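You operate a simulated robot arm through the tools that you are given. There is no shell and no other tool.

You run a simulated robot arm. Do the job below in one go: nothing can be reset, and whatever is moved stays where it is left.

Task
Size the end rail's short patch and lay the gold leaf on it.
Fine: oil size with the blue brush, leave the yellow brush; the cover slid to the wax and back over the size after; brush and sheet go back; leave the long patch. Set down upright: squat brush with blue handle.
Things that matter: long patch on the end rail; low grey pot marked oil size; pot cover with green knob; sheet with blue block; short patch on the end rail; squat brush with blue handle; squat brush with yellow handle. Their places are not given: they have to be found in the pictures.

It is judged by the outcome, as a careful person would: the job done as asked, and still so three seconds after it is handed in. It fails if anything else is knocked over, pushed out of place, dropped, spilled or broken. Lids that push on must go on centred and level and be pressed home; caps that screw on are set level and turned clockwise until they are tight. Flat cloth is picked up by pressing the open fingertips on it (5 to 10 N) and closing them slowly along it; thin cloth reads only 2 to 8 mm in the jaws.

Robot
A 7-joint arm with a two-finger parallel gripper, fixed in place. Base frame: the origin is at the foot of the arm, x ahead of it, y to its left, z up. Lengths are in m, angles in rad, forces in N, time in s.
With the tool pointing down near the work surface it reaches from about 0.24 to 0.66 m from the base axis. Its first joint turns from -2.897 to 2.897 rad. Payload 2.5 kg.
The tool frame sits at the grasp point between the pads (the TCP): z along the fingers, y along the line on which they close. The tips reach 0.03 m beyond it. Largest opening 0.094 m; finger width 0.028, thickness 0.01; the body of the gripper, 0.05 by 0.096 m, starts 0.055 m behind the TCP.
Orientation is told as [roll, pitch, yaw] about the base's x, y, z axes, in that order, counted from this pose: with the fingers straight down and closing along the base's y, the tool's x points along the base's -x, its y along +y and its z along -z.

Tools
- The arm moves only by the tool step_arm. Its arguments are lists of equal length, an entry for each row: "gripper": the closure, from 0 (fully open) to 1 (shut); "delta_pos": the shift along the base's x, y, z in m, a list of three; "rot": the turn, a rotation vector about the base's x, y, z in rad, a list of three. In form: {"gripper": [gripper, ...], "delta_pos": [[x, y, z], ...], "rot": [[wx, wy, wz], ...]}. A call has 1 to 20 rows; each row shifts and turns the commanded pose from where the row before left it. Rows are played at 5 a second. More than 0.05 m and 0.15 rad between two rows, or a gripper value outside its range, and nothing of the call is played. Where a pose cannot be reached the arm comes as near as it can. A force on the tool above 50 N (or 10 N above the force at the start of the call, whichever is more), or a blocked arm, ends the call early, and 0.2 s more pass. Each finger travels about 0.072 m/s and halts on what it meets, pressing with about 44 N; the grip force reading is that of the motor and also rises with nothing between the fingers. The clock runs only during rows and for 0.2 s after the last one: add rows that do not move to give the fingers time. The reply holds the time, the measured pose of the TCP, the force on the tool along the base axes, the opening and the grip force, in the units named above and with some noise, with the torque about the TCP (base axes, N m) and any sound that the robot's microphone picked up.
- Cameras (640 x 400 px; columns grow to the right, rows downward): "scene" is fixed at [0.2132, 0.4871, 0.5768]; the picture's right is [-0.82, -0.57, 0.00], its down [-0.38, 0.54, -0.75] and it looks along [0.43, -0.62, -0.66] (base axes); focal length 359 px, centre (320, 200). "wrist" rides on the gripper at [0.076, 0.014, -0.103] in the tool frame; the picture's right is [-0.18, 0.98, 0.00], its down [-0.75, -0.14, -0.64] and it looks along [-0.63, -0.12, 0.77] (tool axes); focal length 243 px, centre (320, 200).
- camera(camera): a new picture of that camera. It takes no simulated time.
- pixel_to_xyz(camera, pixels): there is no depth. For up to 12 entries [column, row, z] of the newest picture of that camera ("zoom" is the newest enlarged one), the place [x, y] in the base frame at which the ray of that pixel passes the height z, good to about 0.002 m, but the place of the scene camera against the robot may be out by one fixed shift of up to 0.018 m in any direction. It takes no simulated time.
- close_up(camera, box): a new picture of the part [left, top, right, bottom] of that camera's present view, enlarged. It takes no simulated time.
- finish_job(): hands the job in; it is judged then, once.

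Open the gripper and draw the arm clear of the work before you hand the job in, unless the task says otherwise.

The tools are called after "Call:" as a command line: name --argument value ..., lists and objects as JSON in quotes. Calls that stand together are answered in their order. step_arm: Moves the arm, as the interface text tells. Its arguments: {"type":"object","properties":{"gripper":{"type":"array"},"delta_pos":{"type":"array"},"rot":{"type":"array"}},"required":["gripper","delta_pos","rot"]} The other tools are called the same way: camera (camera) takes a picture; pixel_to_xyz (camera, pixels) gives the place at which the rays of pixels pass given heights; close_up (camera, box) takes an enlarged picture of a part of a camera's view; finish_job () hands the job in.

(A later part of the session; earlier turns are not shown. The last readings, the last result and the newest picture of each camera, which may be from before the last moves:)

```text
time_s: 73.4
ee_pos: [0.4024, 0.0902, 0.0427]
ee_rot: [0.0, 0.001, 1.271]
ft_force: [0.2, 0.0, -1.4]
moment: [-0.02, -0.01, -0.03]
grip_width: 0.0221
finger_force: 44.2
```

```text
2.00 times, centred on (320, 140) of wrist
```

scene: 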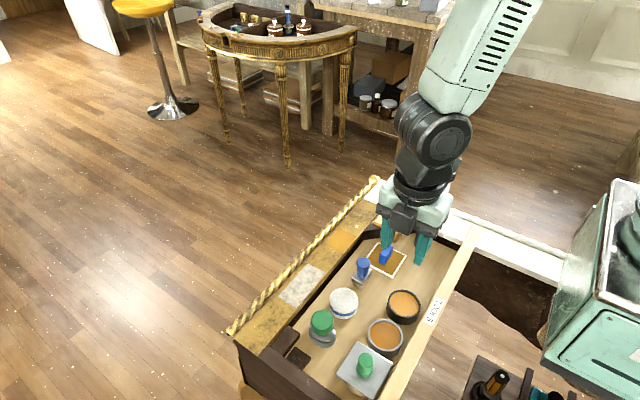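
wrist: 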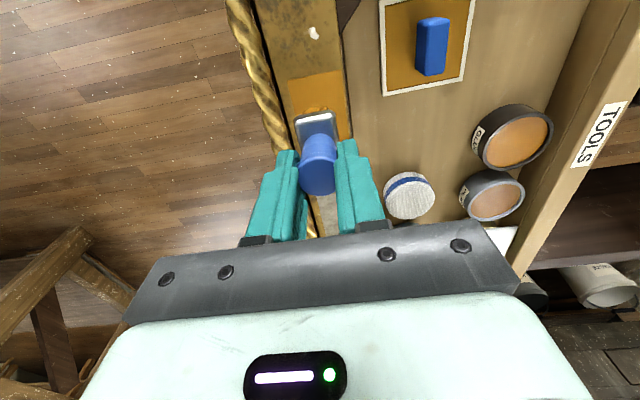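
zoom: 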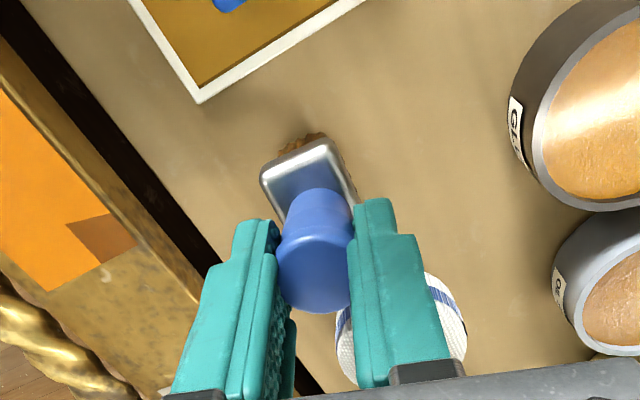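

Ferrule is squared as before. I lower the last 8–10 mm in small rows until the floor takes it.

Call:
step_arm --gripper '[1, 1, 1, 1, 1]' --delta_pos '[[0, 0, -0.004], [0, 0, -0.002], [0, 0, -0.001], [0, 0, -0.001], [0, 0, 0]]' --rot '[[0, 0, 0], [0, 0, 0], [0, 0, 0], [0, 0, 0], [0, 0, 0]]'

Call:
step_arm --gripper '[1, 1]' --delta_pos '[[0, 0, -0.001], [0, 0, 0]]' --rot '[[0, 0, 0], [0, 0, 0]]'

```text
time_s: 74.2
ee_pos: [0.4039, 0.0913, 0.0381]
ee_rot: [-0.002, 0.001, 1.272]
ft_force: [-3.8, -1.1, 12.4]
moment: [0.06, 0.14, -0.02]
grip_width: 0.0223
finger_force: 44.4
stopped in row 3: the force on the tool passed its limit at 54 N (the readings are from after the stop); the commanded pose is now the measured one
```

```text
time_s: 74.9
ee_pos: [0.4028, 0.0905, 0.0387]
ee_rot: [0.0, 0.0, 1.271]
ft_force: [-2.8, -1.5, 11.4]
moment: [0.08, 0.16, 0.06]
grip_width: 0.0223
finger_force: 44.4
stopped in row 2: the force on the tool passed its limit at 51 N (the readings are from after the stop); the commanded pose is now the measured one
```

The brush stands on the floor at TCP z≈0.038 (contact). I open gently and look before lifting.

Call:
step_arm --gripper '[1, 0.75, 0.65, 0.5, 0.5]' --delta_pos '[[0, 0, 0.0005], [0, 0, 0], [0, 0, 0], [0, 0, 0], [0, 0, 0]]' --rot '[[0, 0, 0], [0, 0, 0], [0, 0, 0], [0, 0, 0], [0, 0, 0]]'

Call:
close_up --camera "scene" --box '[300, 220, 420, 320]'

Call:
close_up --camera "wrist" --box '[220, 40, 420, 240]'

```text
time_s: 76.1
ee_pos: [0.403, 0.0903, 0.0386]
ee_rot: [-0.003, 0.0, 1.271]
ft_force: [0.2, -0.2, 0.4]
moment: [0.0, -0.01, 0.04]
grip_width: 0.0471
finger_force: 0.0
```

```text
4.00 times, centred on (360, 270) of scene
```

zoom: 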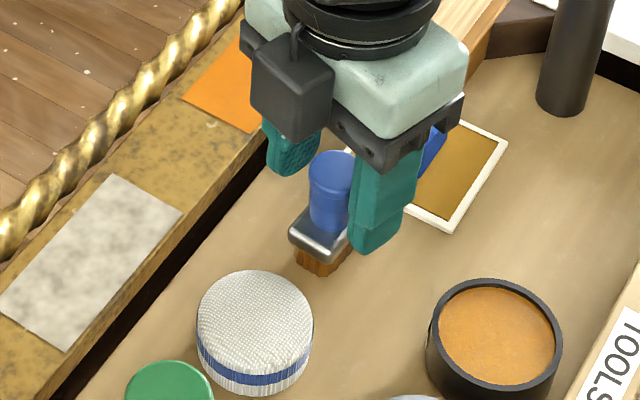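

```text
2.00 times, centred on (320, 140) of wrist
```

zoom: 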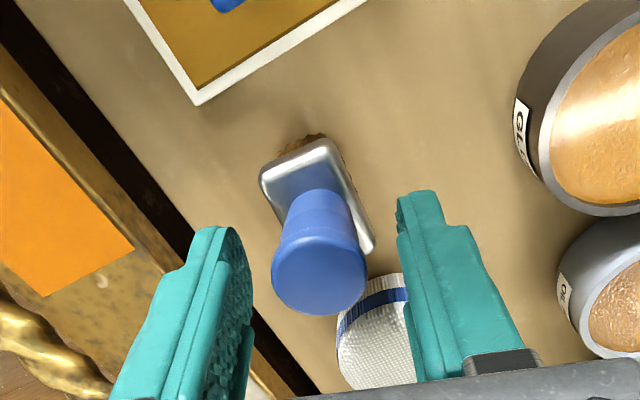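

The brush stands upright in its place, and the patch is evenly tacky orange. I lift and turn to yaw 0 above the sheet, keeping the camera away from the clamp, for a view of the blue block.

Call:
step_arm --gripper '[0.5, 0.5, 0.5, 0.5, 0.5, 0.5, 0.5, 0.5, 0.5, 0.5, 0.5, 0.4, 0.35, 0.35]' --delta_pos '[[0, 0, 0.025], [0, 0, 0.03], [0, 0, 0.03], [0, 0, 0.015], [-0.002, -0.01, 0], [-0.002, -0.01, 0], [-0.002, -0.01, 0], [-0.002, -0.01, 0], [-0.002, -0.01, 0], [-0.002, -0.01, 0], [-0.002, -0.01, 0], [-0.002, -0.011, 0], [0, 0, 0], [0, 0, 0]]' --rot '[[0, 0, 0], [0, 0, 0], [0, 0, 0], [0, 0, -0.141], [0, 0, -0.141], [0, 0, -0.141], [0, 0, -0.141], [0, 0, -0.141], [0, 0, -0.141], [0, 0, -0.141], [0, 0, -0.142], [0, 0, -0.142], [0, 0, 0], [0, 0, 0]]'

Call:
camera --camera "wrist"

Call:
close_up --camera "scene" --box '[280, 160, 480, 320]'

Call:
close_up --camera "wrist" --box '[220, 0, 420, 160]'

```text
time_s: 79.1
ee_pos: [0.3872, 0.0087, 0.1388]
ee_rot: [-0.001, 0.0, -0.002]
ft_force: [-0.2, 0.8, 0.3]
moment: [0.02, -0.02, -0.02]
grip_width: 0.061
finger_force: 0.0
```

```text
taken
```

wrist: 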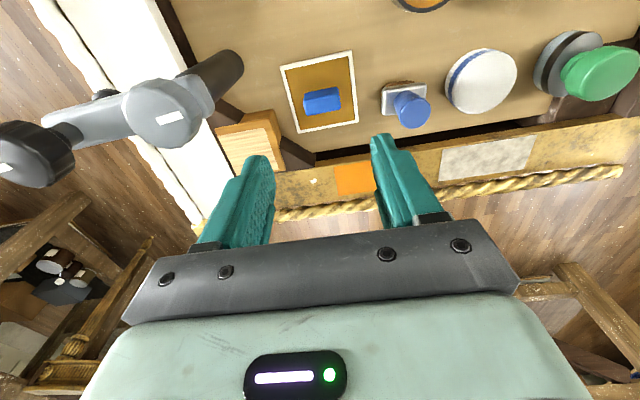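

```text
2.50 times, centred on (380, 240) of scene
```

zoom: 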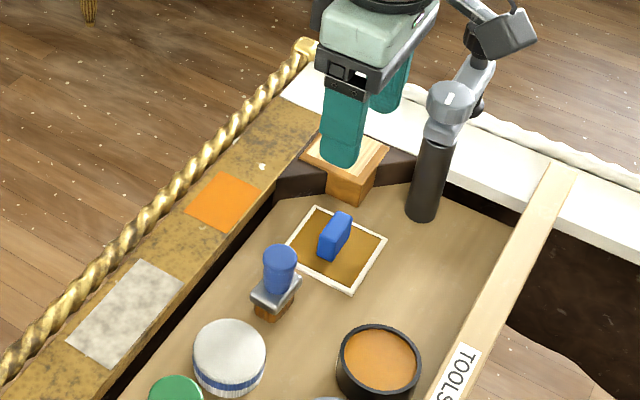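

```text
2.50 times, centred on (320, 80) of wrist
```

zoom: 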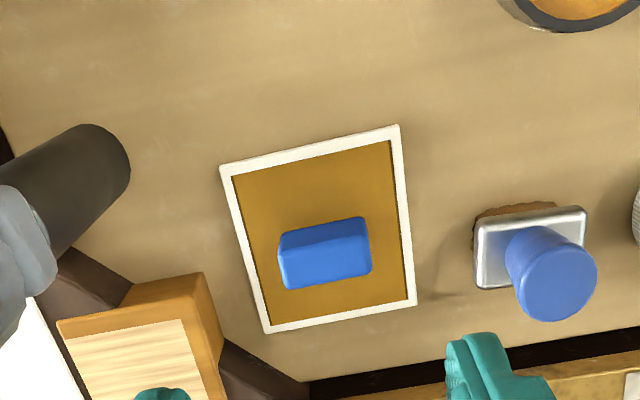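

The sheet and blue block are well seen; the wood block and clamp lie toward −y. I query the block, sheet corners, and the nearest edges of the clamp and wood block.

Call:
pixel_to_xyz --camera "zoom" --pixels '[[326, 260, 0.0], [326, 260, -0.02], [220, 165, -0.03], [399, 125, -0.03], [417, 304, -0.03], [268, 332, -0.03], [282, 256, -0.01], [371, 247, -0.01], [128, 160, -0.03], [203, 280, 0.02], [222, 345, 0.02], [203, 280, -0.01]]'

```text
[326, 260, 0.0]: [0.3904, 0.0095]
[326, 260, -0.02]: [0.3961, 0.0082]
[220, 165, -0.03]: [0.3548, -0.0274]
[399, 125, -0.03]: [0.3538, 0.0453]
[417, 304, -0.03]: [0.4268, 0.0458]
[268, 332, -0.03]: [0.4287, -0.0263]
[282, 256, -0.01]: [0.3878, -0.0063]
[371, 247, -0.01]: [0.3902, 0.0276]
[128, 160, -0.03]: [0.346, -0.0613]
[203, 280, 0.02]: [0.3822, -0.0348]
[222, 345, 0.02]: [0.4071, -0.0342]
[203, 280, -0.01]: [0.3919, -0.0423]
```

Sheet centre ≈(0.391,0.0095), 73 mm square; block ≈34 mm along y. The wood block's near corner needs a height check, so I compare with the scene view's ray, using a sheet corner to calibrate.

Call:
close_up --camera "scene" --box '[340, 190, 440, 290]'

```text
4.00 times, centred on (390, 240) of scene
```

zoom: 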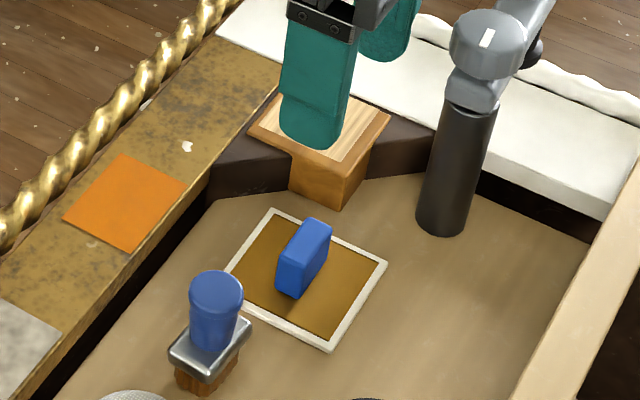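

Call:
pixel_to_xyz --camera "zoom" --pixels '[[330, 351, -0.03], [330, 351, -0.02], [387, 262, -0.03], [228, 272, -0.03], [349, 160, 0.0], [349, 160, 0.02], [349, 160, 0.04], [344, 208, -0.03], [320, 224, -0.01], [275, 208, -0.03], [440, 236, -0.03], [486, 15, 0.1]]'

```text
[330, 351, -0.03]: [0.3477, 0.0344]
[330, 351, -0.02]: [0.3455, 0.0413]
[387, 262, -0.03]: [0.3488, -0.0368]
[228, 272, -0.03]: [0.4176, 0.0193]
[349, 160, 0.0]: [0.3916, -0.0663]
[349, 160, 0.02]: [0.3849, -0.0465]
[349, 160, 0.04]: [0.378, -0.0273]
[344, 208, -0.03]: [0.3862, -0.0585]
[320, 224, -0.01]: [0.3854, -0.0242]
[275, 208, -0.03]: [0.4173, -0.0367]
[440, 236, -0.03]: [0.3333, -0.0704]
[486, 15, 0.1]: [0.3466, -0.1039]
```

Wood top is z≈0.022 with its edge at y≈−0.034, and the sheet at z≈−0.03. I narrow the fingers to 46 mm, centre on the block (0.391,0.0105) and descend partly to check.

Call:
step_arm --gripper '[0.51, 0.51, 0.51, 0.51, 0.51, 0.51, 0.51]' --delta_pos '[[0.0035, 0.0018, 0], [0, 0, -0.03], [0, 0, -0.03], [0, 0, -0.025], [0, 0, -0.015], [0, 0, -0.01], [0, 0, 0]]' --rot '[[0, 0, 0], [0, 0, 0], [0, 0, 0], [0, 0, 0], [0, 0, 0], [0, 0, 0], [0, 0, 0]]'

Call:
close_up --camera "wrist" --box '[220, 40, 420, 240]'

Call:
close_up --camera "scene" --box '[340, 190, 440, 290]'

```text
time_s: 80.7
ee_pos: [0.3895, 0.0107, 0.0283]
ee_rot: [-0.002, 0.0, -0.001]
ft_force: [-1.0, 0.2, 0.7]
moment: [-0.01, 0.0, 0.02]
grip_width: 0.0461
finger_force: 0.1
```

```text
2.00 times, centred on (320, 140) of wrist
```

zoom: 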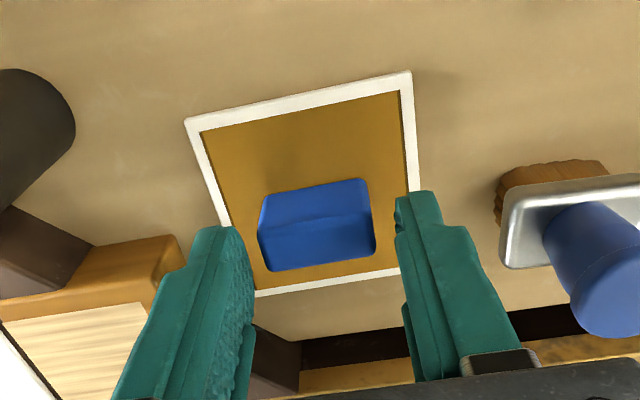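

```text
4.00 times, centred on (390, 240) of scene
```

zoom: 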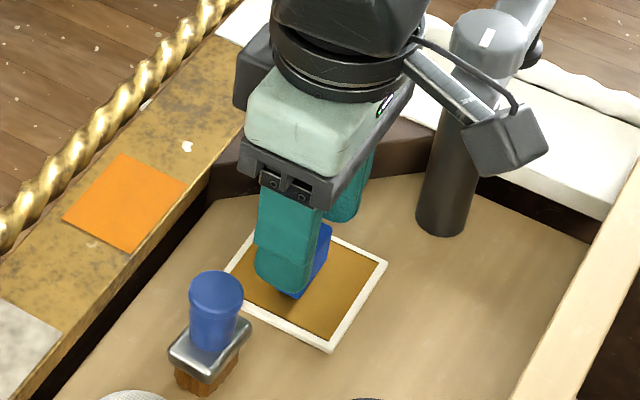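

The block is between the fingers, about 1–2 mm to −y. I adjust, descend to TCP z≈0.006, and close on it.

Call:
step_arm --gripper '[0.51, 0.51, 0.51, 0.51, 0.6, 0.7, 0.8, 1, 1]' --delta_pos '[[0.0005, -0.001, -0.01], [0, 0, -0.008], [0, 0, -0.004], [0, 0, 0], [0, 0, 0], [0, 0, 0], [0, 0, 0], [0, 0, 0], [0, 0, 0]]' --rot '[[0, 0, 0], [0, 0, 0], [0, 0, 0], [0, 0, 0], [0, 0, 0], [0, 0, 0], [0, 0, 0], [0, 0, 0], [0, 0, 0]]'

Call:
close_up --camera "wrist" --box '[220, 40, 420, 240]'

Call:
close_up --camera "scene" --box '[340, 190, 440, 290]'

```text
time_s: 82.7
ee_pos: [0.3913, 0.0108, 0.0066]
ee_rot: [-0.001, 0.002, -0.002]
ft_force: [-0.5, 0.1, -0.2]
moment: [-0.02, -0.01, 0.0]
grip_width: 0.0346
finger_force: 44.1
```

```text
2.00 times, centred on (320, 140) of wrist
```

zoom: 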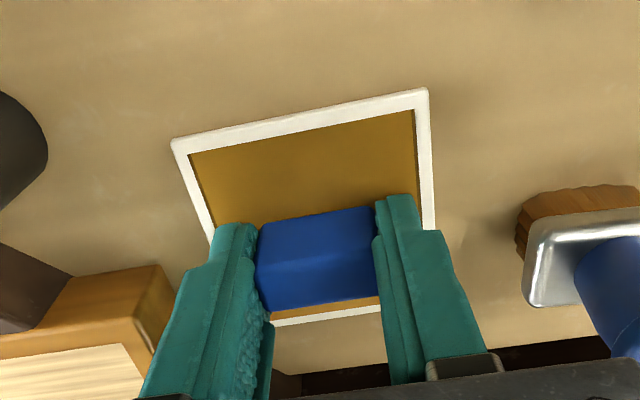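

```text
4.00 times, centred on (390, 240) of scene
```

zoom: 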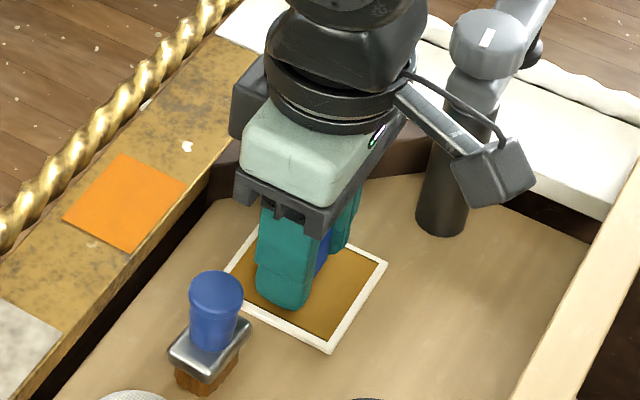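

Gripped at 34.6 mm with TCP (0.391,0.0108,0.0066), noted for the return. I lift it 7 cm and look at the sheet.

Call:
step_arm --gripper '[1, 1, 1, 1, 1, 1]' --delta_pos '[[0, 0, 0.005], [0, 0, 0.015], [0, 0, 0.02], [0, 0, 0.02], [0, 0, 0.02], [0, 0, 0]]' --rot '[[0, 0, 0], [0, 0, 0], [0, 0, 0], [0, 0, 0], [0, 0, 0], [0, 0, 0]]'

Call:
camera --camera "wrist"

Call:
close_up --camera "scene" --box '[300, 170, 440, 290]'

```text
time_s: 84.1
ee_pos: [0.3918, 0.0094, 0.0875]
ee_rot: [-0.001, 0.002, -0.003]
ft_force: [-0.5, 0.6, -0.1]
moment: [-0.01, -0.02, 0.01]
grip_width: 0.0347
finger_force: 43.7
```

```text
taken
```

wrist: 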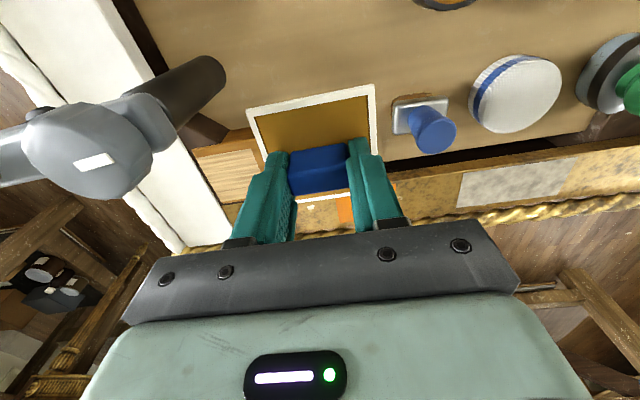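

```text
3.33 times, centred on (370, 230) of scene
```

zoom: 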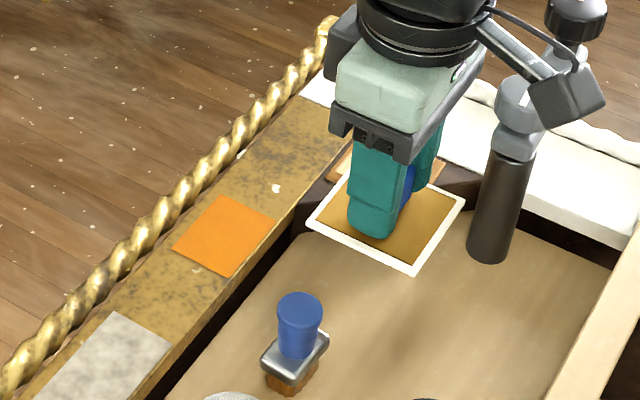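

The sheet is held level. I carry it to above the short patch (+91.5 mm x, +30.5 mm y), staying at this height.

Call:
step_arm --gripper '[1, 1, 1, 1, 1, 1, 1]' --delta_pos '[[0.02, 0.006, 0], [0.02, 0.0065, 0], [0.02, 0.0065, 0], [0.02, 0.0065, 0], [0.0115, 0.005, 0], [0, 0, -0.02], [0, 0, 0]]' --rot '[[0, 0, 0], [0, 0, 0], [0, 0, 0], [0, 0, 0], [0, 0, 0], [0, 0, 0], [0, 0, 0]]'

Call:
close_up --camera "scene" --box '[280, 180, 400, 280]'

Call:
close_up --camera "wrist" --box '[200, 60, 440, 240]'

```text
time_s: 85.7
ee_pos: [0.4814, 0.0396, 0.0673]
ee_rot: [0.0, -0.001, -0.001]
ft_force: [0.8, 0.7, -0.3]
moment: [-0.03, 0.01, 0.01]
grip_width: 0.0346
finger_force: 43.6
```

```text
4.00 times, centred on (340, 230) of scene
```

zoom: 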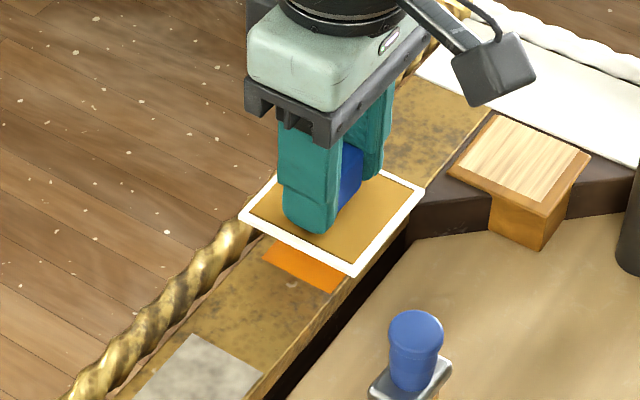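

```text
2.22 times, centred on (320, 150) of wrist
```

zoom: 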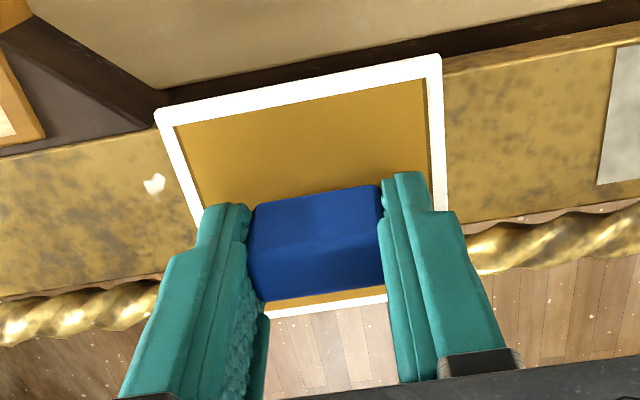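

Sheet centre is computed at (0.4825,0.040), over the patch. I lower toward contact, expected at TCP z≈0.04.

Call:
step_arm --gripper '[1, 1, 1, 1, 1]' --delta_pos '[[0, 0, -0.012], [0, 0, -0.008], [0, 0, -0.003], [0, 0, -0.001], [0, 0, 0]]' --rot '[[0, 0, 0], [0, 0, 0], [0, 0, 0], [0, 0, 0], [0, 0, 0]]'

Call:
close_up --camera "scene" --box '[280, 180, 400, 280]'

```text
time_s: 86.9
ee_pos: [0.4824, 0.0414, 0.0444]
ee_rot: [-0.003, -0.002, -0.001]
ft_force: [-8.7, -2.5, 30.1]
moment: [0.05, -0.72, -0.03]
grip_width: 0.0345
finger_force: 44.9
```

```text
4.00 times, centred on (340, 230) of scene
```

zoom: 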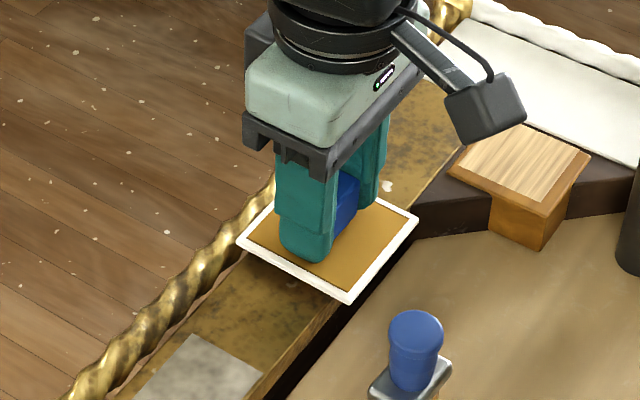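

Contact of 30 N, but the moment puts it at the sheet's outer (+x) edge—likely catching the rope. I lift 6 mm, shift 4.5 mm toward −x, and lower again.

Call:
step_arm --gripper '[1, 1, 1, 1, 1, 1, 1]' --delta_pos '[[0, 0, 0.003], [0, 0, 0.003], [-0.0045, -0.0005, 0], [0, 0, -0.003], [0, 0, -0.002], [0, 0, -0.0008], [0, 0, 0]]' --rot '[[0, 0, 0], [0, 0, 0], [0, 0, 0], [0, 0, 0], [0, 0, 0], [0, 0, 0], [0, 0, 0]]'

Call:
close_up --camera "wrist" --box '[200, 60, 440, 240]'

```text
time_s: 88.5
ee_pos: [0.4781, 0.0401, 0.043]
ee_rot: [-0.002, 0.0, -0.002]
ft_force: [-0.1, 0.0, -0.1]
moment: [0.01, 0.0, -0.01]
grip_width: 0.0346
finger_force: 44.2
```

```text
2.22 times, centred on (320, 150) of wrist
```

zoom: 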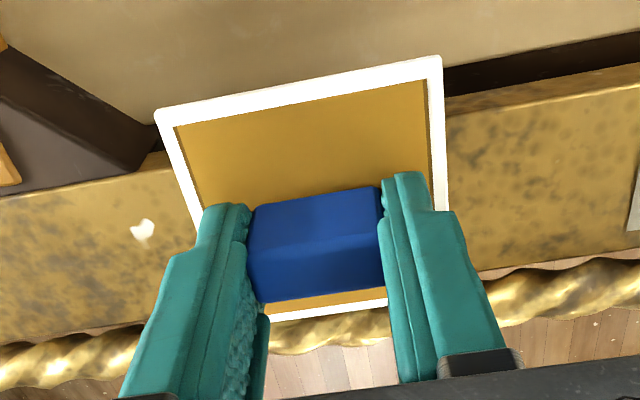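

No contact now at z≈0.043, confirming the rope was the catch. I lower by single millimetres to contact.

Call:
step_arm --gripper '[1, 1]' --delta_pos '[[0, 0, -0.001], [0, 0, 0]]' --rot '[[0, 0, 0], [0, 0, 0]]'

Call:
step_arm --gripper '[1, 1]' --delta_pos '[[0, 0, -0.001], [0, 0, 0]]' --rot '[[0, 0, 0], [0, 0, 0]]'

Call:
step_arm --gripper '[1, 1]' --delta_pos '[[0, 0, -0.001], [0, 0, 0]]' --rot '[[0, 0, 0], [0, 0, 0]]'

```text
time_s: 89.1
ee_pos: [0.4784, 0.0399, 0.0413]
ee_rot: [-0.002, 0.001, -0.002]
ft_force: [0.4, 1.0, -0.4]
moment: [0.0, 0.0, -0.01]
grip_width: 0.0348
finger_force: 44.5
```

```text
time_s: 89.7
ee_pos: [0.4781, 0.0396, 0.0413]
ee_rot: [-0.001, 0.0, -0.002]
ft_force: [0.7, 0.6, 0.4]
moment: [-0.03, -0.03, 0.01]
grip_width: 0.0346
finger_force: 43.9
```

```text
time_s: 90.3
ee_pos: [0.4785, 0.0408, 0.04]
ee_rot: [-0.002, -0.001, -0.004]
ft_force: [0.0, 0.1, -0.4]
moment: [0.01, 0.02, 0.0]
grip_width: 0.0347
finger_force: 44.0
```

Still free at 0.040; I continue down by 1 mm at a time.

Call:
step_arm --gripper '[1, 1]' --delta_pos '[[0, 0, -0.001], [0, 0, 0]]' --rot '[[0, 0, 0], [0, 0, 0]]'

Call:
step_arm --gripper '[1, 1]' --delta_pos '[[0, 0, -0.001], [0, 0, 0]]' --rot '[[0, 0, 0], [0, 0, 0]]'

Call:
close_up --camera "scene" --box '[280, 180, 400, 280]'

```text
time_s: 90.9
ee_pos: [0.4782, 0.0397, 0.0384]
ee_rot: [-0.001, 0.0, -0.003]
ft_force: [0.2, -0.4, 0.4]
moment: [-0.04, 0.02, 0.02]
grip_width: 0.0347
finger_force: 44.0
```

```text
time_s: 91.5
ee_pos: [0.4791, 0.0403, 0.0378]
ee_rot: [-0.002, -0.001, -0.002]
ft_force: [0.3, -0.5, -0.3]
moment: [-0.03, 0.02, 0.0]
grip_width: 0.0347
finger_force: 43.5
```

```text
4.00 times, centred on (340, 230) of scene
```

zoom: 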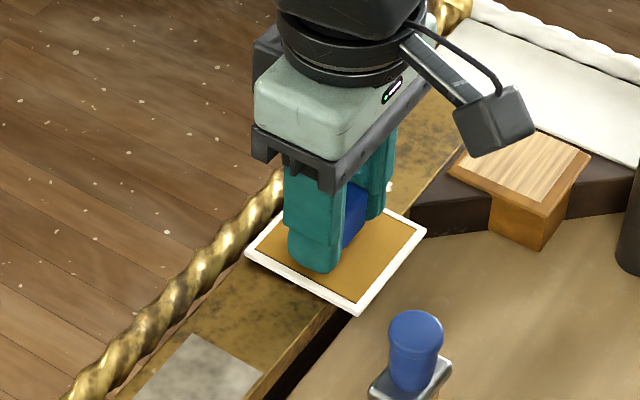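

Still free at z≈0.038 with the patch hidden beneath; I continue lowering.

Call:
step_arm --gripper '[1, 1, 1]' --delta_pos '[[0, 0, -0.001], [0, 0, 0], [0, 0, 0]]' --rot '[[0, 0, 0], [0, 0, 0], [0, 0, 0]]'

Call:
step_arm --gripper '[1, 1, 1]' --delta_pos '[[0, 0, -0.001], [0, 0, 0], [0, 0, 0]]' --rot '[[0, 0, 0], [0, 0, 0], [0, 0, 0]]'

```text
time_s: 92.3
ee_pos: [0.4781, 0.0399, 0.0366]
ee_rot: [0.0, -0.001, -0.001]
ft_force: [-0.4, -0.7, -1.0]
moment: [0.0, 0.02, 0.0]
grip_width: 0.0348
finger_force: 44.3
```

```text
time_s: 93.1
ee_pos: [0.4777, 0.0408, 0.037]
ee_rot: [-0.001, 0.0, -0.001]
ft_force: [-0.4, 0.1, 0.0]
moment: [0.01, -0.01, 0.0]
grip_width: 0.0345
finger_force: 44.4
```

Call:
step_arm --gripper '[1, 1, 1]' --delta_pos '[[0, 0, -0.001], [0, 0, 0], [0, 0, 0]]' --rot '[[0, 0, 0], [0, 0, 0], [0, 0, 0]]'

Call:
step_arm --gripper '[1, 1, 1]' --delta_pos '[[0, 0, -0.001], [0, 0, 0], [0, 0, 0]]' --rot '[[0, 0, 0], [0, 0, 0], [0, 0, 0]]'

Call:
close_up --camera "wrist" --box '[200, 60, 440, 240]'

```text
time_s: 93.9
ee_pos: [0.4783, 0.0403, 0.0346]
ee_rot: [-0.001, 0.001, -0.001]
ft_force: [-0.6, 0.8, 5.0]
moment: [0.06, 0.08, -0.04]
grip_width: 0.0344
finger_force: 44.6
```

```text
time_s: 94.7
ee_pos: [0.4786, 0.0402, 0.0343]
ee_rot: [-0.002, -0.003, -0.002]
ft_force: [-3.6, -0.8, 23.5]
moment: [0.09, 0.54, 0.02]
grip_width: 0.0347
finger_force: 44.3
```

```text
2.22 times, centred on (320, 150) of wrist
```

zoom: 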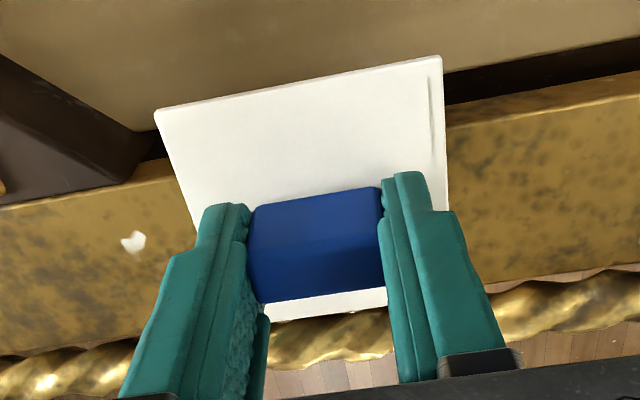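

The sheet has gone white: the leaf has passed to the patch at 23 N. I hold a moment, then lift straight up and look.

Call:
step_arm --gripper '[1, 1, 1, 1, 1, 1, 1, 1]' --delta_pos '[[0, 0, 0], [0, 0, 0], [0, 0, 0.003], [0, 0, 0.005], [0, 0, 0.01], [0, 0, 0.015], [0, 0, 0.02], [0, 0, 0]]' --rot '[[0, 0, 0], [0, 0, 0], [0, 0, 0], [0, 0, 0], [0, 0, 0], [0, 0, 0], [0, 0, 0], [0, 0, 0]]'

Call:
close_up --camera "scene" --box '[280, 180, 400, 280]'

```text
time_s: 96.5
ee_pos: [0.4772, 0.0405, 0.0888]
ee_rot: [-0.003, 0.001, -0.004]
ft_force: [-0.4, 0.6, 0.0]
moment: [0.04, -0.04, 0.02]
grip_width: 0.0348
finger_force: 43.5
```

```text
4.00 times, centred on (340, 230) of scene
```

zoom: 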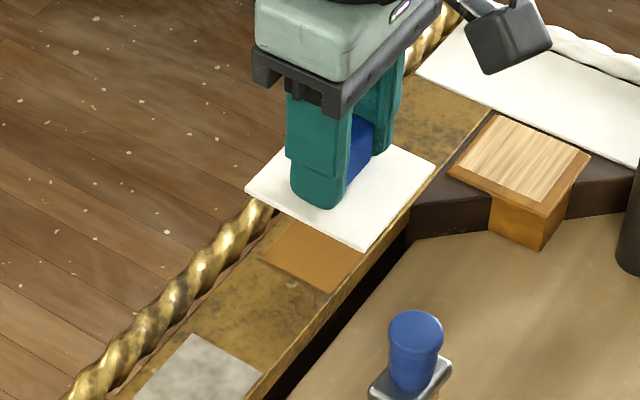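

The patch now carries the leaf (gold-brown in place of orange). I carry the sheet back the same way and lower it near its place.

Call:
step_arm --gripper '[1, 1, 1, 1, 1, 1, 1, 1, 1, 1]' --delta_pos '[[-0.02, -0.006, 0], [-0.02, -0.007, 0], [-0.02, -0.007, 0], [-0.02, -0.007, 0], [-0.007, -0.003, 0], [0, 0, -0.025], [0, 0, -0.025], [0, 0, -0.015], [0, 0, -0.008], [0, 0, 0]]' --rot '[[0, 0, 0], [0, 0, 0], [0, 0, 0], [0, 0, 0], [0, 0, 0], [0, 0, 0], [0, 0, 0], [0, 0, 0], [0, 0, 0], [0, 0, 0]]'

Call:
close_up --camera "scene" --box '[300, 170, 440, 290]'

Call:
close_up --camera "wrist" --box '[220, 40, 420, 240]'

```text
time_s: 98.7
ee_pos: [0.3916, 0.0102, 0.0139]
ee_rot: [-0.001, 0.0, -0.004]
ft_force: [-0.4, -0.9, 0.1]
moment: [-0.02, 0.01, -0.01]
grip_width: 0.0344
finger_force: 44.6
```

```text
3.33 times, centred on (370, 230) of scene
```

zoom: 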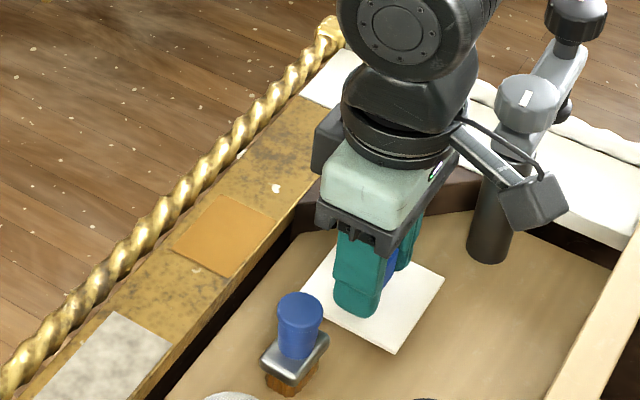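

```text
2.00 times, centred on (320, 140) of wrist
```

zoom: 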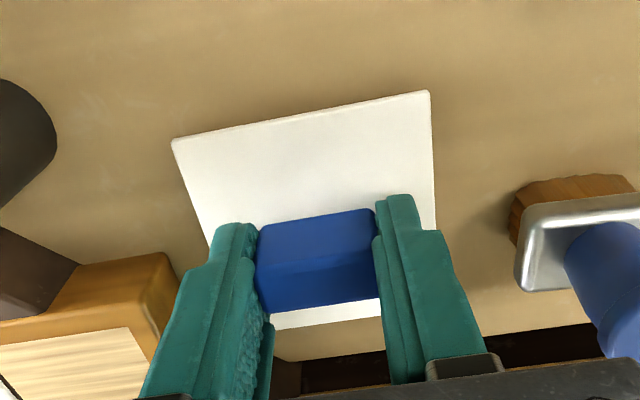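

The sheet hangs about 7 mm above its spot, same alignment as before. I lower the rest in small rows.

Call:
step_arm --gripper '[1, 1, 1, 1, 1]' --delta_pos '[[0, 0, -0.003], [0, 0, -0.002], [0, 0, -0.0015], [0, 0, 0], [0, 0, 0]]' --rot '[[0, 0, 0], [0, 0, 0], [0, 0, 0], [0, 0, 0], [0, 0, 0]]'

Call:
step_arm --gripper '[1, 1]' --delta_pos '[[0, 0, -0.0005], [0, 0, 0]]' --rot '[[0, 0, 0], [0, 0, 0]]'

```text
time_s: 99.9
ee_pos: [0.3922, 0.0101, 0.0067]
ee_rot: [-0.001, -0.001, -0.001]
ft_force: [-0.2, 0.4, -0.3]
moment: [-0.01, 0.0, 0.02]
grip_width: 0.0345
finger_force: 43.9
```

```text
time_s: 100.5
ee_pos: [0.3912, 0.01, 0.0064]
ee_rot: [-0.001, -0.001, -0.002]
ft_force: [0.1, -0.4, -0.8]
moment: [0.0, -0.01, 0.0]
grip_width: 0.0345
finger_force: 44.0
```

At the pick height but no contact felt yet; I go down half-millimetres more.

Call:
step_arm --gripper '[1, 1]' --delta_pos '[[0, 0, -0.0007], [0, 0, 0]]' --rot '[[0, 0, 0], [0, 0, 0]]'

Call:
step_arm --gripper '[1, 1]' --delta_pos '[[0, 0, -0.0007], [0, 0, 0]]' --rot '[[0, 0, 0], [0, 0, 0]]'

```text
time_s: 101.1
ee_pos: [0.3911, 0.0103, 0.0059]
ee_rot: [-0.002, 0.0, -0.003]
ft_force: [-0.2, 0.4, 0.0]
moment: [0.01, 0.0, 0.01]
grip_width: 0.0348
finger_force: 44.3
```

```text
time_s: 101.7
ee_pos: [0.3922, 0.0106, 0.0061]
ee_rot: [0.0, -0.001, -0.002]
ft_force: [-0.6, 0.6, 8.4]
moment: [0.03, 0.34, -0.03]
grip_width: 0.0346
finger_force: 44.1
```

The sheet rests (8.4 N). I open to 46 mm, rise straight up, and start toward the cover.

Call:
step_arm --gripper '[1, 0.6, 0.51, 0.51, 0.51, 0.51, 0.51, 0.51, 0.51]' --delta_pos '[[0, 0, 0.0003], [0, 0, 0], [0, 0, 0], [0, 0, 0], [0, 0, 0.02], [0, 0, 0.03], [0, 0, 0.03], [0, 0, 0.03], [0, 0, 0]]' --rot '[[0, 0, 0], [0, 0, 0], [0, 0, 0], [0, 0, 0], [0, 0, 0], [0, 0, 0], [0, 0, 0], [0, 0, 0], [0, 0, 0]]'

Call:
camera --camera "wrist"

Call:
close_up --camera "scene" --box '[280, 170, 440, 310]'

Call:
close_up --camera "wrist" --box '[220, 0, 420, 160]'

Call:
pixel_to_xyz --camera "wrist" --pixels '[[320, 200, 0.0]]'

```text
time_s: 103.7
ee_pos: [0.3902, 0.0091, 0.1166]
ee_rot: [-0.001, -0.001, -0.003]
ft_force: [0.3, 0.1, 0.2]
moment: [0.0, 0.04, 0.01]
grip_width: 0.0463
finger_force: 0.1
```

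```text
taken
```

wrist: 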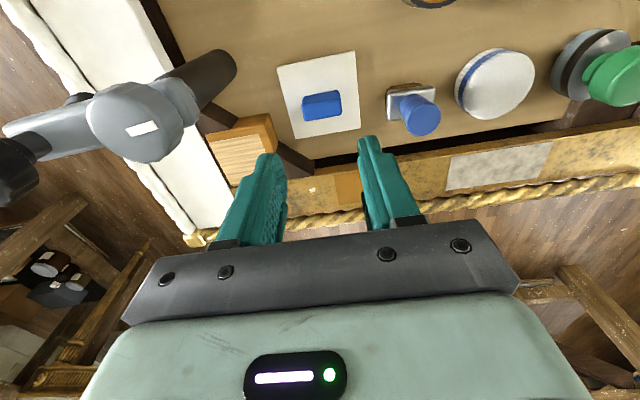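

```text
2.86 times, centred on (360, 240) of scene
```

zoom: 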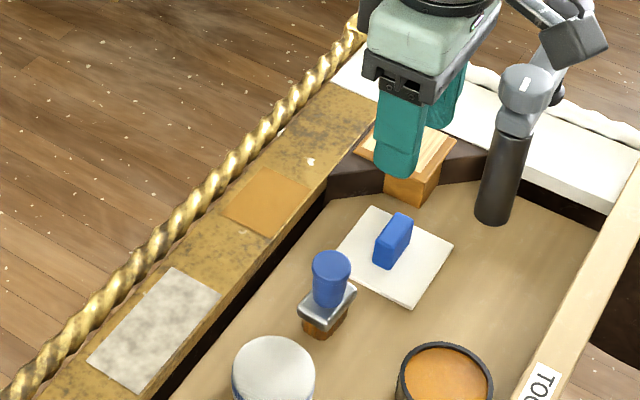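

```text
2.50 times, centred on (320, 80) of wrist
```

zoom: 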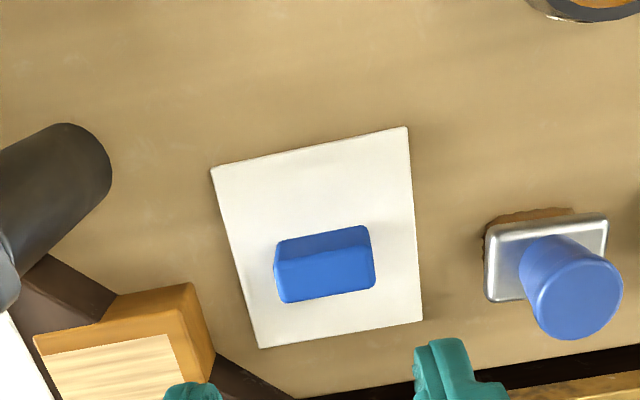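

```text
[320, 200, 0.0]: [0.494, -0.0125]
```

Sheet and brush are back in place. I raise slightly, turn to yaw 90° on the way, and go above the cover on the wax pot.

Call:
step_arm --gripper '[0.5, 0.5, 0.5, 0.5, 0.5, 0.5, 0.5, 0.5, 0.5, 0.5, 0.5, 0.5, 0.5]' --delta_pos '[[0, 0, 0.01], [-0.007, 0.022, 0], [-0.008, 0.022, 0], [-0.008, 0.022, 0], [-0.008, 0.022, 0], [-0.008, 0.022, 0], [-0.008, 0.022, 0], [-0.008, 0.022, 0], [-0.008, 0.022, 0], [-0.008, 0.023, 0], [-0.008, 0.023, 0], [-0.006, 0.023, -0.01], [0, 0, -0.01]]' --rot '[[0, 0, 0.1], [0, 0, 0.13], [0, 0, 0.14], [0, 0, 0.14], [0, 0, 0.14], [0, 0, 0.14], [0, 0, 0.14], [0, 0, 0.14], [0, 0, 0.14], [0, 0, 0.14], [0, 0, 0.14], [0, 0, 0.08], [0, 0, 0]]'

Call:
camera --camera "wrist"

Call:
close_up --camera "wrist" --box '[220, 40, 420, 240]'

```text
time_s: 106.5
ee_pos: [0.3057, 0.2563, 0.1062]
ee_rot: [-0.002, -0.001, 1.57]
ft_force: [0.0, 0.7, -0.5]
moment: [-0.01, 0.02, -0.03]
grip_width: 0.0472
finger_force: 0.1
```

```text
taken
```

wrist: 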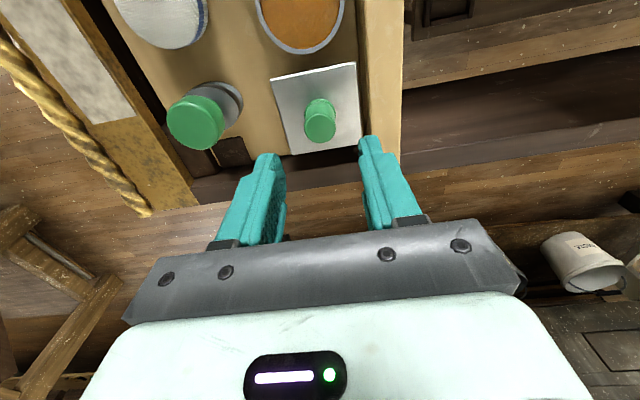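

```text
2.00 times, centred on (320, 140) of wrist
```

zoom: 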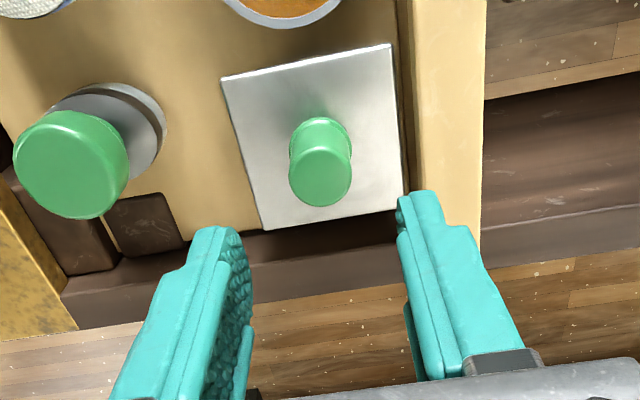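

Call:
pixel_to_xyz --camera "zoom" --pixels '[[320, 178, 0.035], [220, 80, 0.006], [390, 44, 0.006], [402, 209, 0.006], [265, 230, 0.006]]'

```text
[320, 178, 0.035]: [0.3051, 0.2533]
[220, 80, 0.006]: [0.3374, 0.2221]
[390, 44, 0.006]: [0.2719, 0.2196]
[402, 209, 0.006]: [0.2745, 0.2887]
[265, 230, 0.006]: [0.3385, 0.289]
```

Knob at about (0.306,0.2545). I trim, descend to z≈0.0435 and close on it.

Call:
step_arm --gripper '[0.5, 0.5, 0.5, 0.5, 0.5, 0.6, 0.7, 0.8, 1, 1]' --delta_pos '[[0.001, -0.0018, -0.02], [0, 0, -0.02], [0, 0, -0.015], [0, 0, -0.0075], [0, 0, 0], [0, 0, 0], [0, 0, 0], [0, 0, 0], [0, 0, 0], [0, 0, 0]]' --rot '[[0, 0, 0], [0, 0, 0], [0, 0, 0], [0, 0, 0], [0, 0, 0], [0, 0, 0], [0, 0, 0], [0, 0, 0], [0, 0, 0], [0, 0, 0]]'

```text
time_s: 108.7
ee_pos: [0.3056, 0.2541, 0.0433]
ee_rot: [-0.001, 0.0, 1.57]
ft_force: [-11.2, 0.0, 4.8]
moment: [0.06, 0.79, 0.0]
grip_width: 0.0227
finger_force: 45.4
```

Gripped with modest side force. I slide the cover back the same 74 mm along −y, trimming x slightly.

Call:
step_arm --gripper '[1, 1, 1, 1, 1, 1]' --delta_pos '[[-0.0008, 0, 0], [0, -0.006, 0], [0, -0.008, 0], [0, -0.008, 0], [0, -0.008, 0], [0, 0, 0]]' --rot '[[0, 0, 0], [0, 0, 0], [0, 0, 0], [0, 0, 0], [0, 0, 0], [0, 0, 0]]'

Call:
close_up --camera "scene" --box '[310, 270, 450, 390]'

```text
time_s: 110.1
ee_pos: [0.3062, 0.2242, 0.0423]
ee_rot: [-0.002, 0.002, 1.569]
ft_force: [-9.2, -0.8, 0.5]
moment: [0.07, 0.76, 0.03]
grip_width: 0.0228
finger_force: 44.8
```

```text
3.33 times, centred on (380, 330) of scene
```

zoom: 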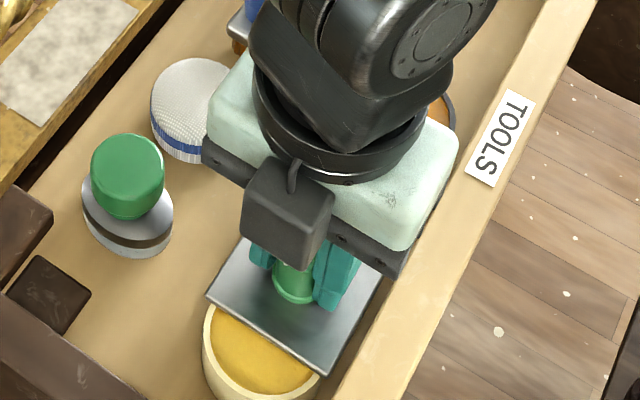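

The cover slides freely back; 30 mm done, 44 mm to go.

Call:
step_arm --gripper '[1, 1, 1, 1, 1, 1, 1, 1]' --delta_pos '[[0, -0.008, 0], [0, -0.008, 0], [0, -0.008, 0], [0, -0.008, 0], [0, -0.007, 0], [0, -0.005, 0], [0, 0, 0], [0, 0, 0]]' --rot '[[0, 0, 0], [0, 0, 0], [0, 0, 0], [0, 0, 0], [0, 0, 0], [0, 0, 0], [0, 0, 0], [0, 0, 0]]'

Call:
close_up --camera "scene" --box '[310, 270, 450, 390]'

```text
time_s: 111.9
ee_pos: [0.3046, 0.1781, 0.0435]
ee_rot: [-0.002, 0.002, 1.57]
ft_force: [-11.4, -0.1, -5.2]
moment: [0.08, 0.85, 0.03]
grip_width: 0.023
finger_force: 45.2
```

```text
3.33 times, centred on (380, 330) of scene
```

zoom: 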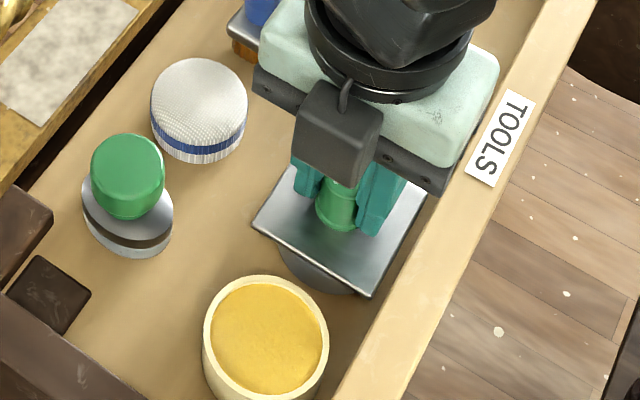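

Plate corners match the starting view (251,222),(370,297). I release, rise, and draw away to check.

Call:
step_arm --gripper '[0.8, 0.65, 0.5, 0.5, 0.5, 0.5, 0.5, 0.5, 0.5, 0.5, 0.5]' --delta_pos '[[0, 0, 0], [0, 0, 0], [0, 0, 0], [0, 0, 0], [0, 0, 0.03], [0, 0, 0.03], [0, 0, 0.03], [0.005, -0.04, 0.03], [0.01, -0.04, 0.03], [0.01, -0.04, 0.03], [0, 0, 0]]' --rot '[[0, 0, 0], [0, 0, 0], [0, 0, 0], [0, 0, 0], [0, 0, 0], [0, 0, 0], [0, 0, 0], [0, 0, 0], [0, 0, 0], [0, 0, 0], [0, 0, 0]]'

Call:
camera --camera "wrist"

Call:
close_up --camera "scene" --box '[220, 160, 480, 400]'

Call:
close_up --camera "wrist" --box '[220, 40, 420, 240]'

```text
refused: row 8 steps farther than a row can; nothing moved
```

```text
taken
```

wrist: 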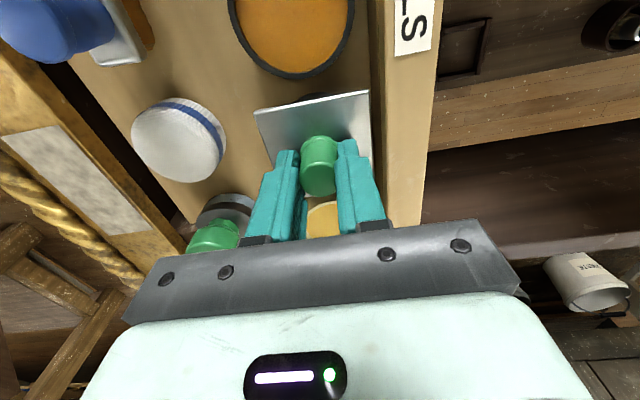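

```text
1.67 times, centred on (350, 280) of scene
```

zoom: 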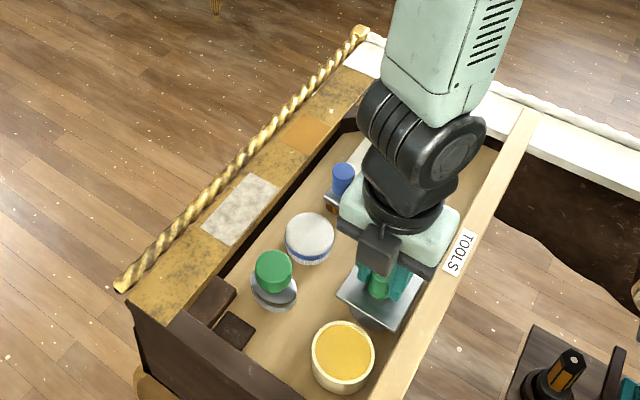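

```text
2.00 times, centred on (320, 140) of wrist
```

zoom: 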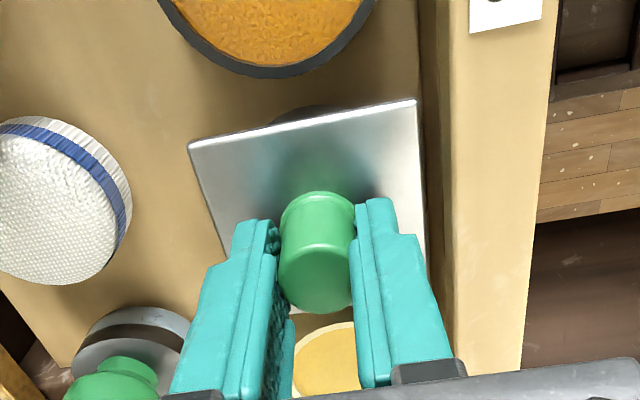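

The call was refused (a row was over 50 mm), so nothing moved. I repeat with smaller rows.

Call:
step_arm --gripper '[0.8, 0.65, 0.5, 0.5, 0.5, 0.5, 0.5, 0.5, 0.5, 0.5, 0.5, 0.5]' --delta_pos '[[0, 0, 0], [0, 0, 0], [0, 0, 0], [0, 0, 0], [0, 0, 0.03], [0, 0, 0.03], [0, -0.02, 0.03], [0, -0.03, 0.03], [0.01, -0.03, 0.02], [0.01, -0.03, 0.02], [0.005, -0.02, 0.02], [0, 0, 0]]' --rot '[[0, 0, 0], [0, 0, 0], [0, 0, 0], [0, 0, 0], [0, 0, 0], [0, 0, 0], [0, 0, 0], [0, 0, 0], [0, 0, 0], [0, 0, 0], [0, 0, 0], [0, 0, 0]]'

Call:
camera --camera "wrist"

Call:
close_up --camera "scene" --box '[220, 160, 480, 400]'

Call:
close_up --camera "wrist" --box '[220, 20, 420, 180]'

```text
time_s: 114.5
ee_pos: [0.3299, 0.0499, 0.2232]
ee_rot: [-0.001, 0.001, 1.568]
ft_force: [0.2, 0.3, 0.8]
moment: [0.0, 0.01, 0.0]
grip_width: 0.0471
finger_force: 0.0
```

```text
taken
```

wrist: 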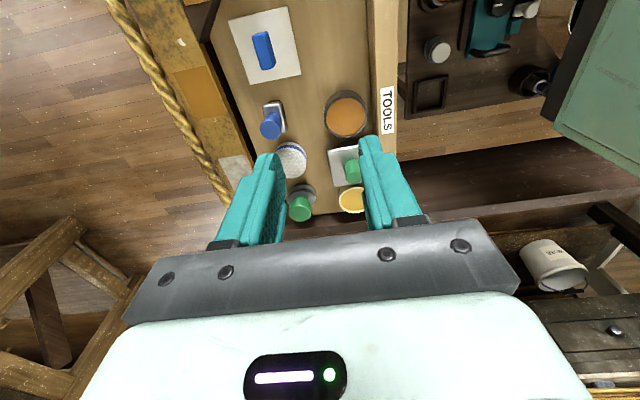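

```text
1.67 times, centred on (350, 280) of scene
```

zoom: 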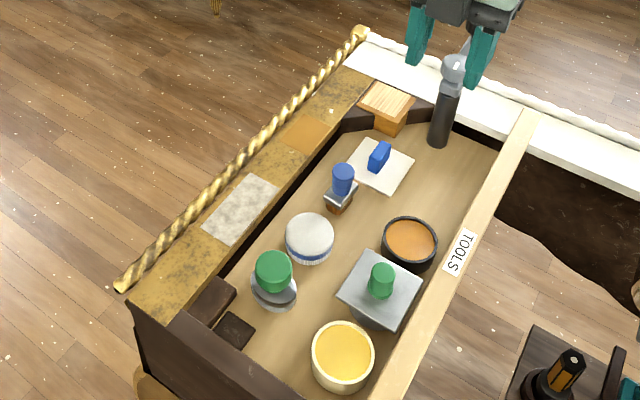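

```text
2.50 times, centred on (320, 100) of wrist
```

zoom: 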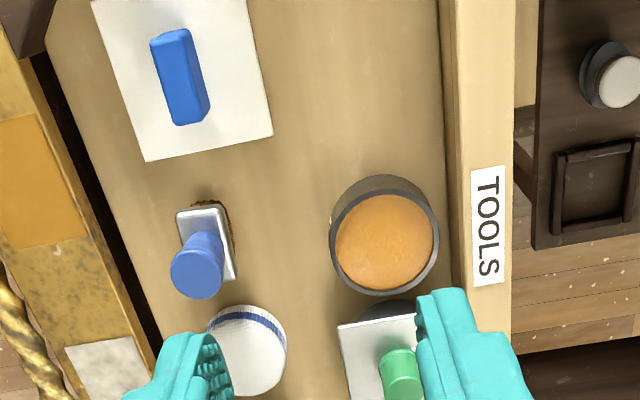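

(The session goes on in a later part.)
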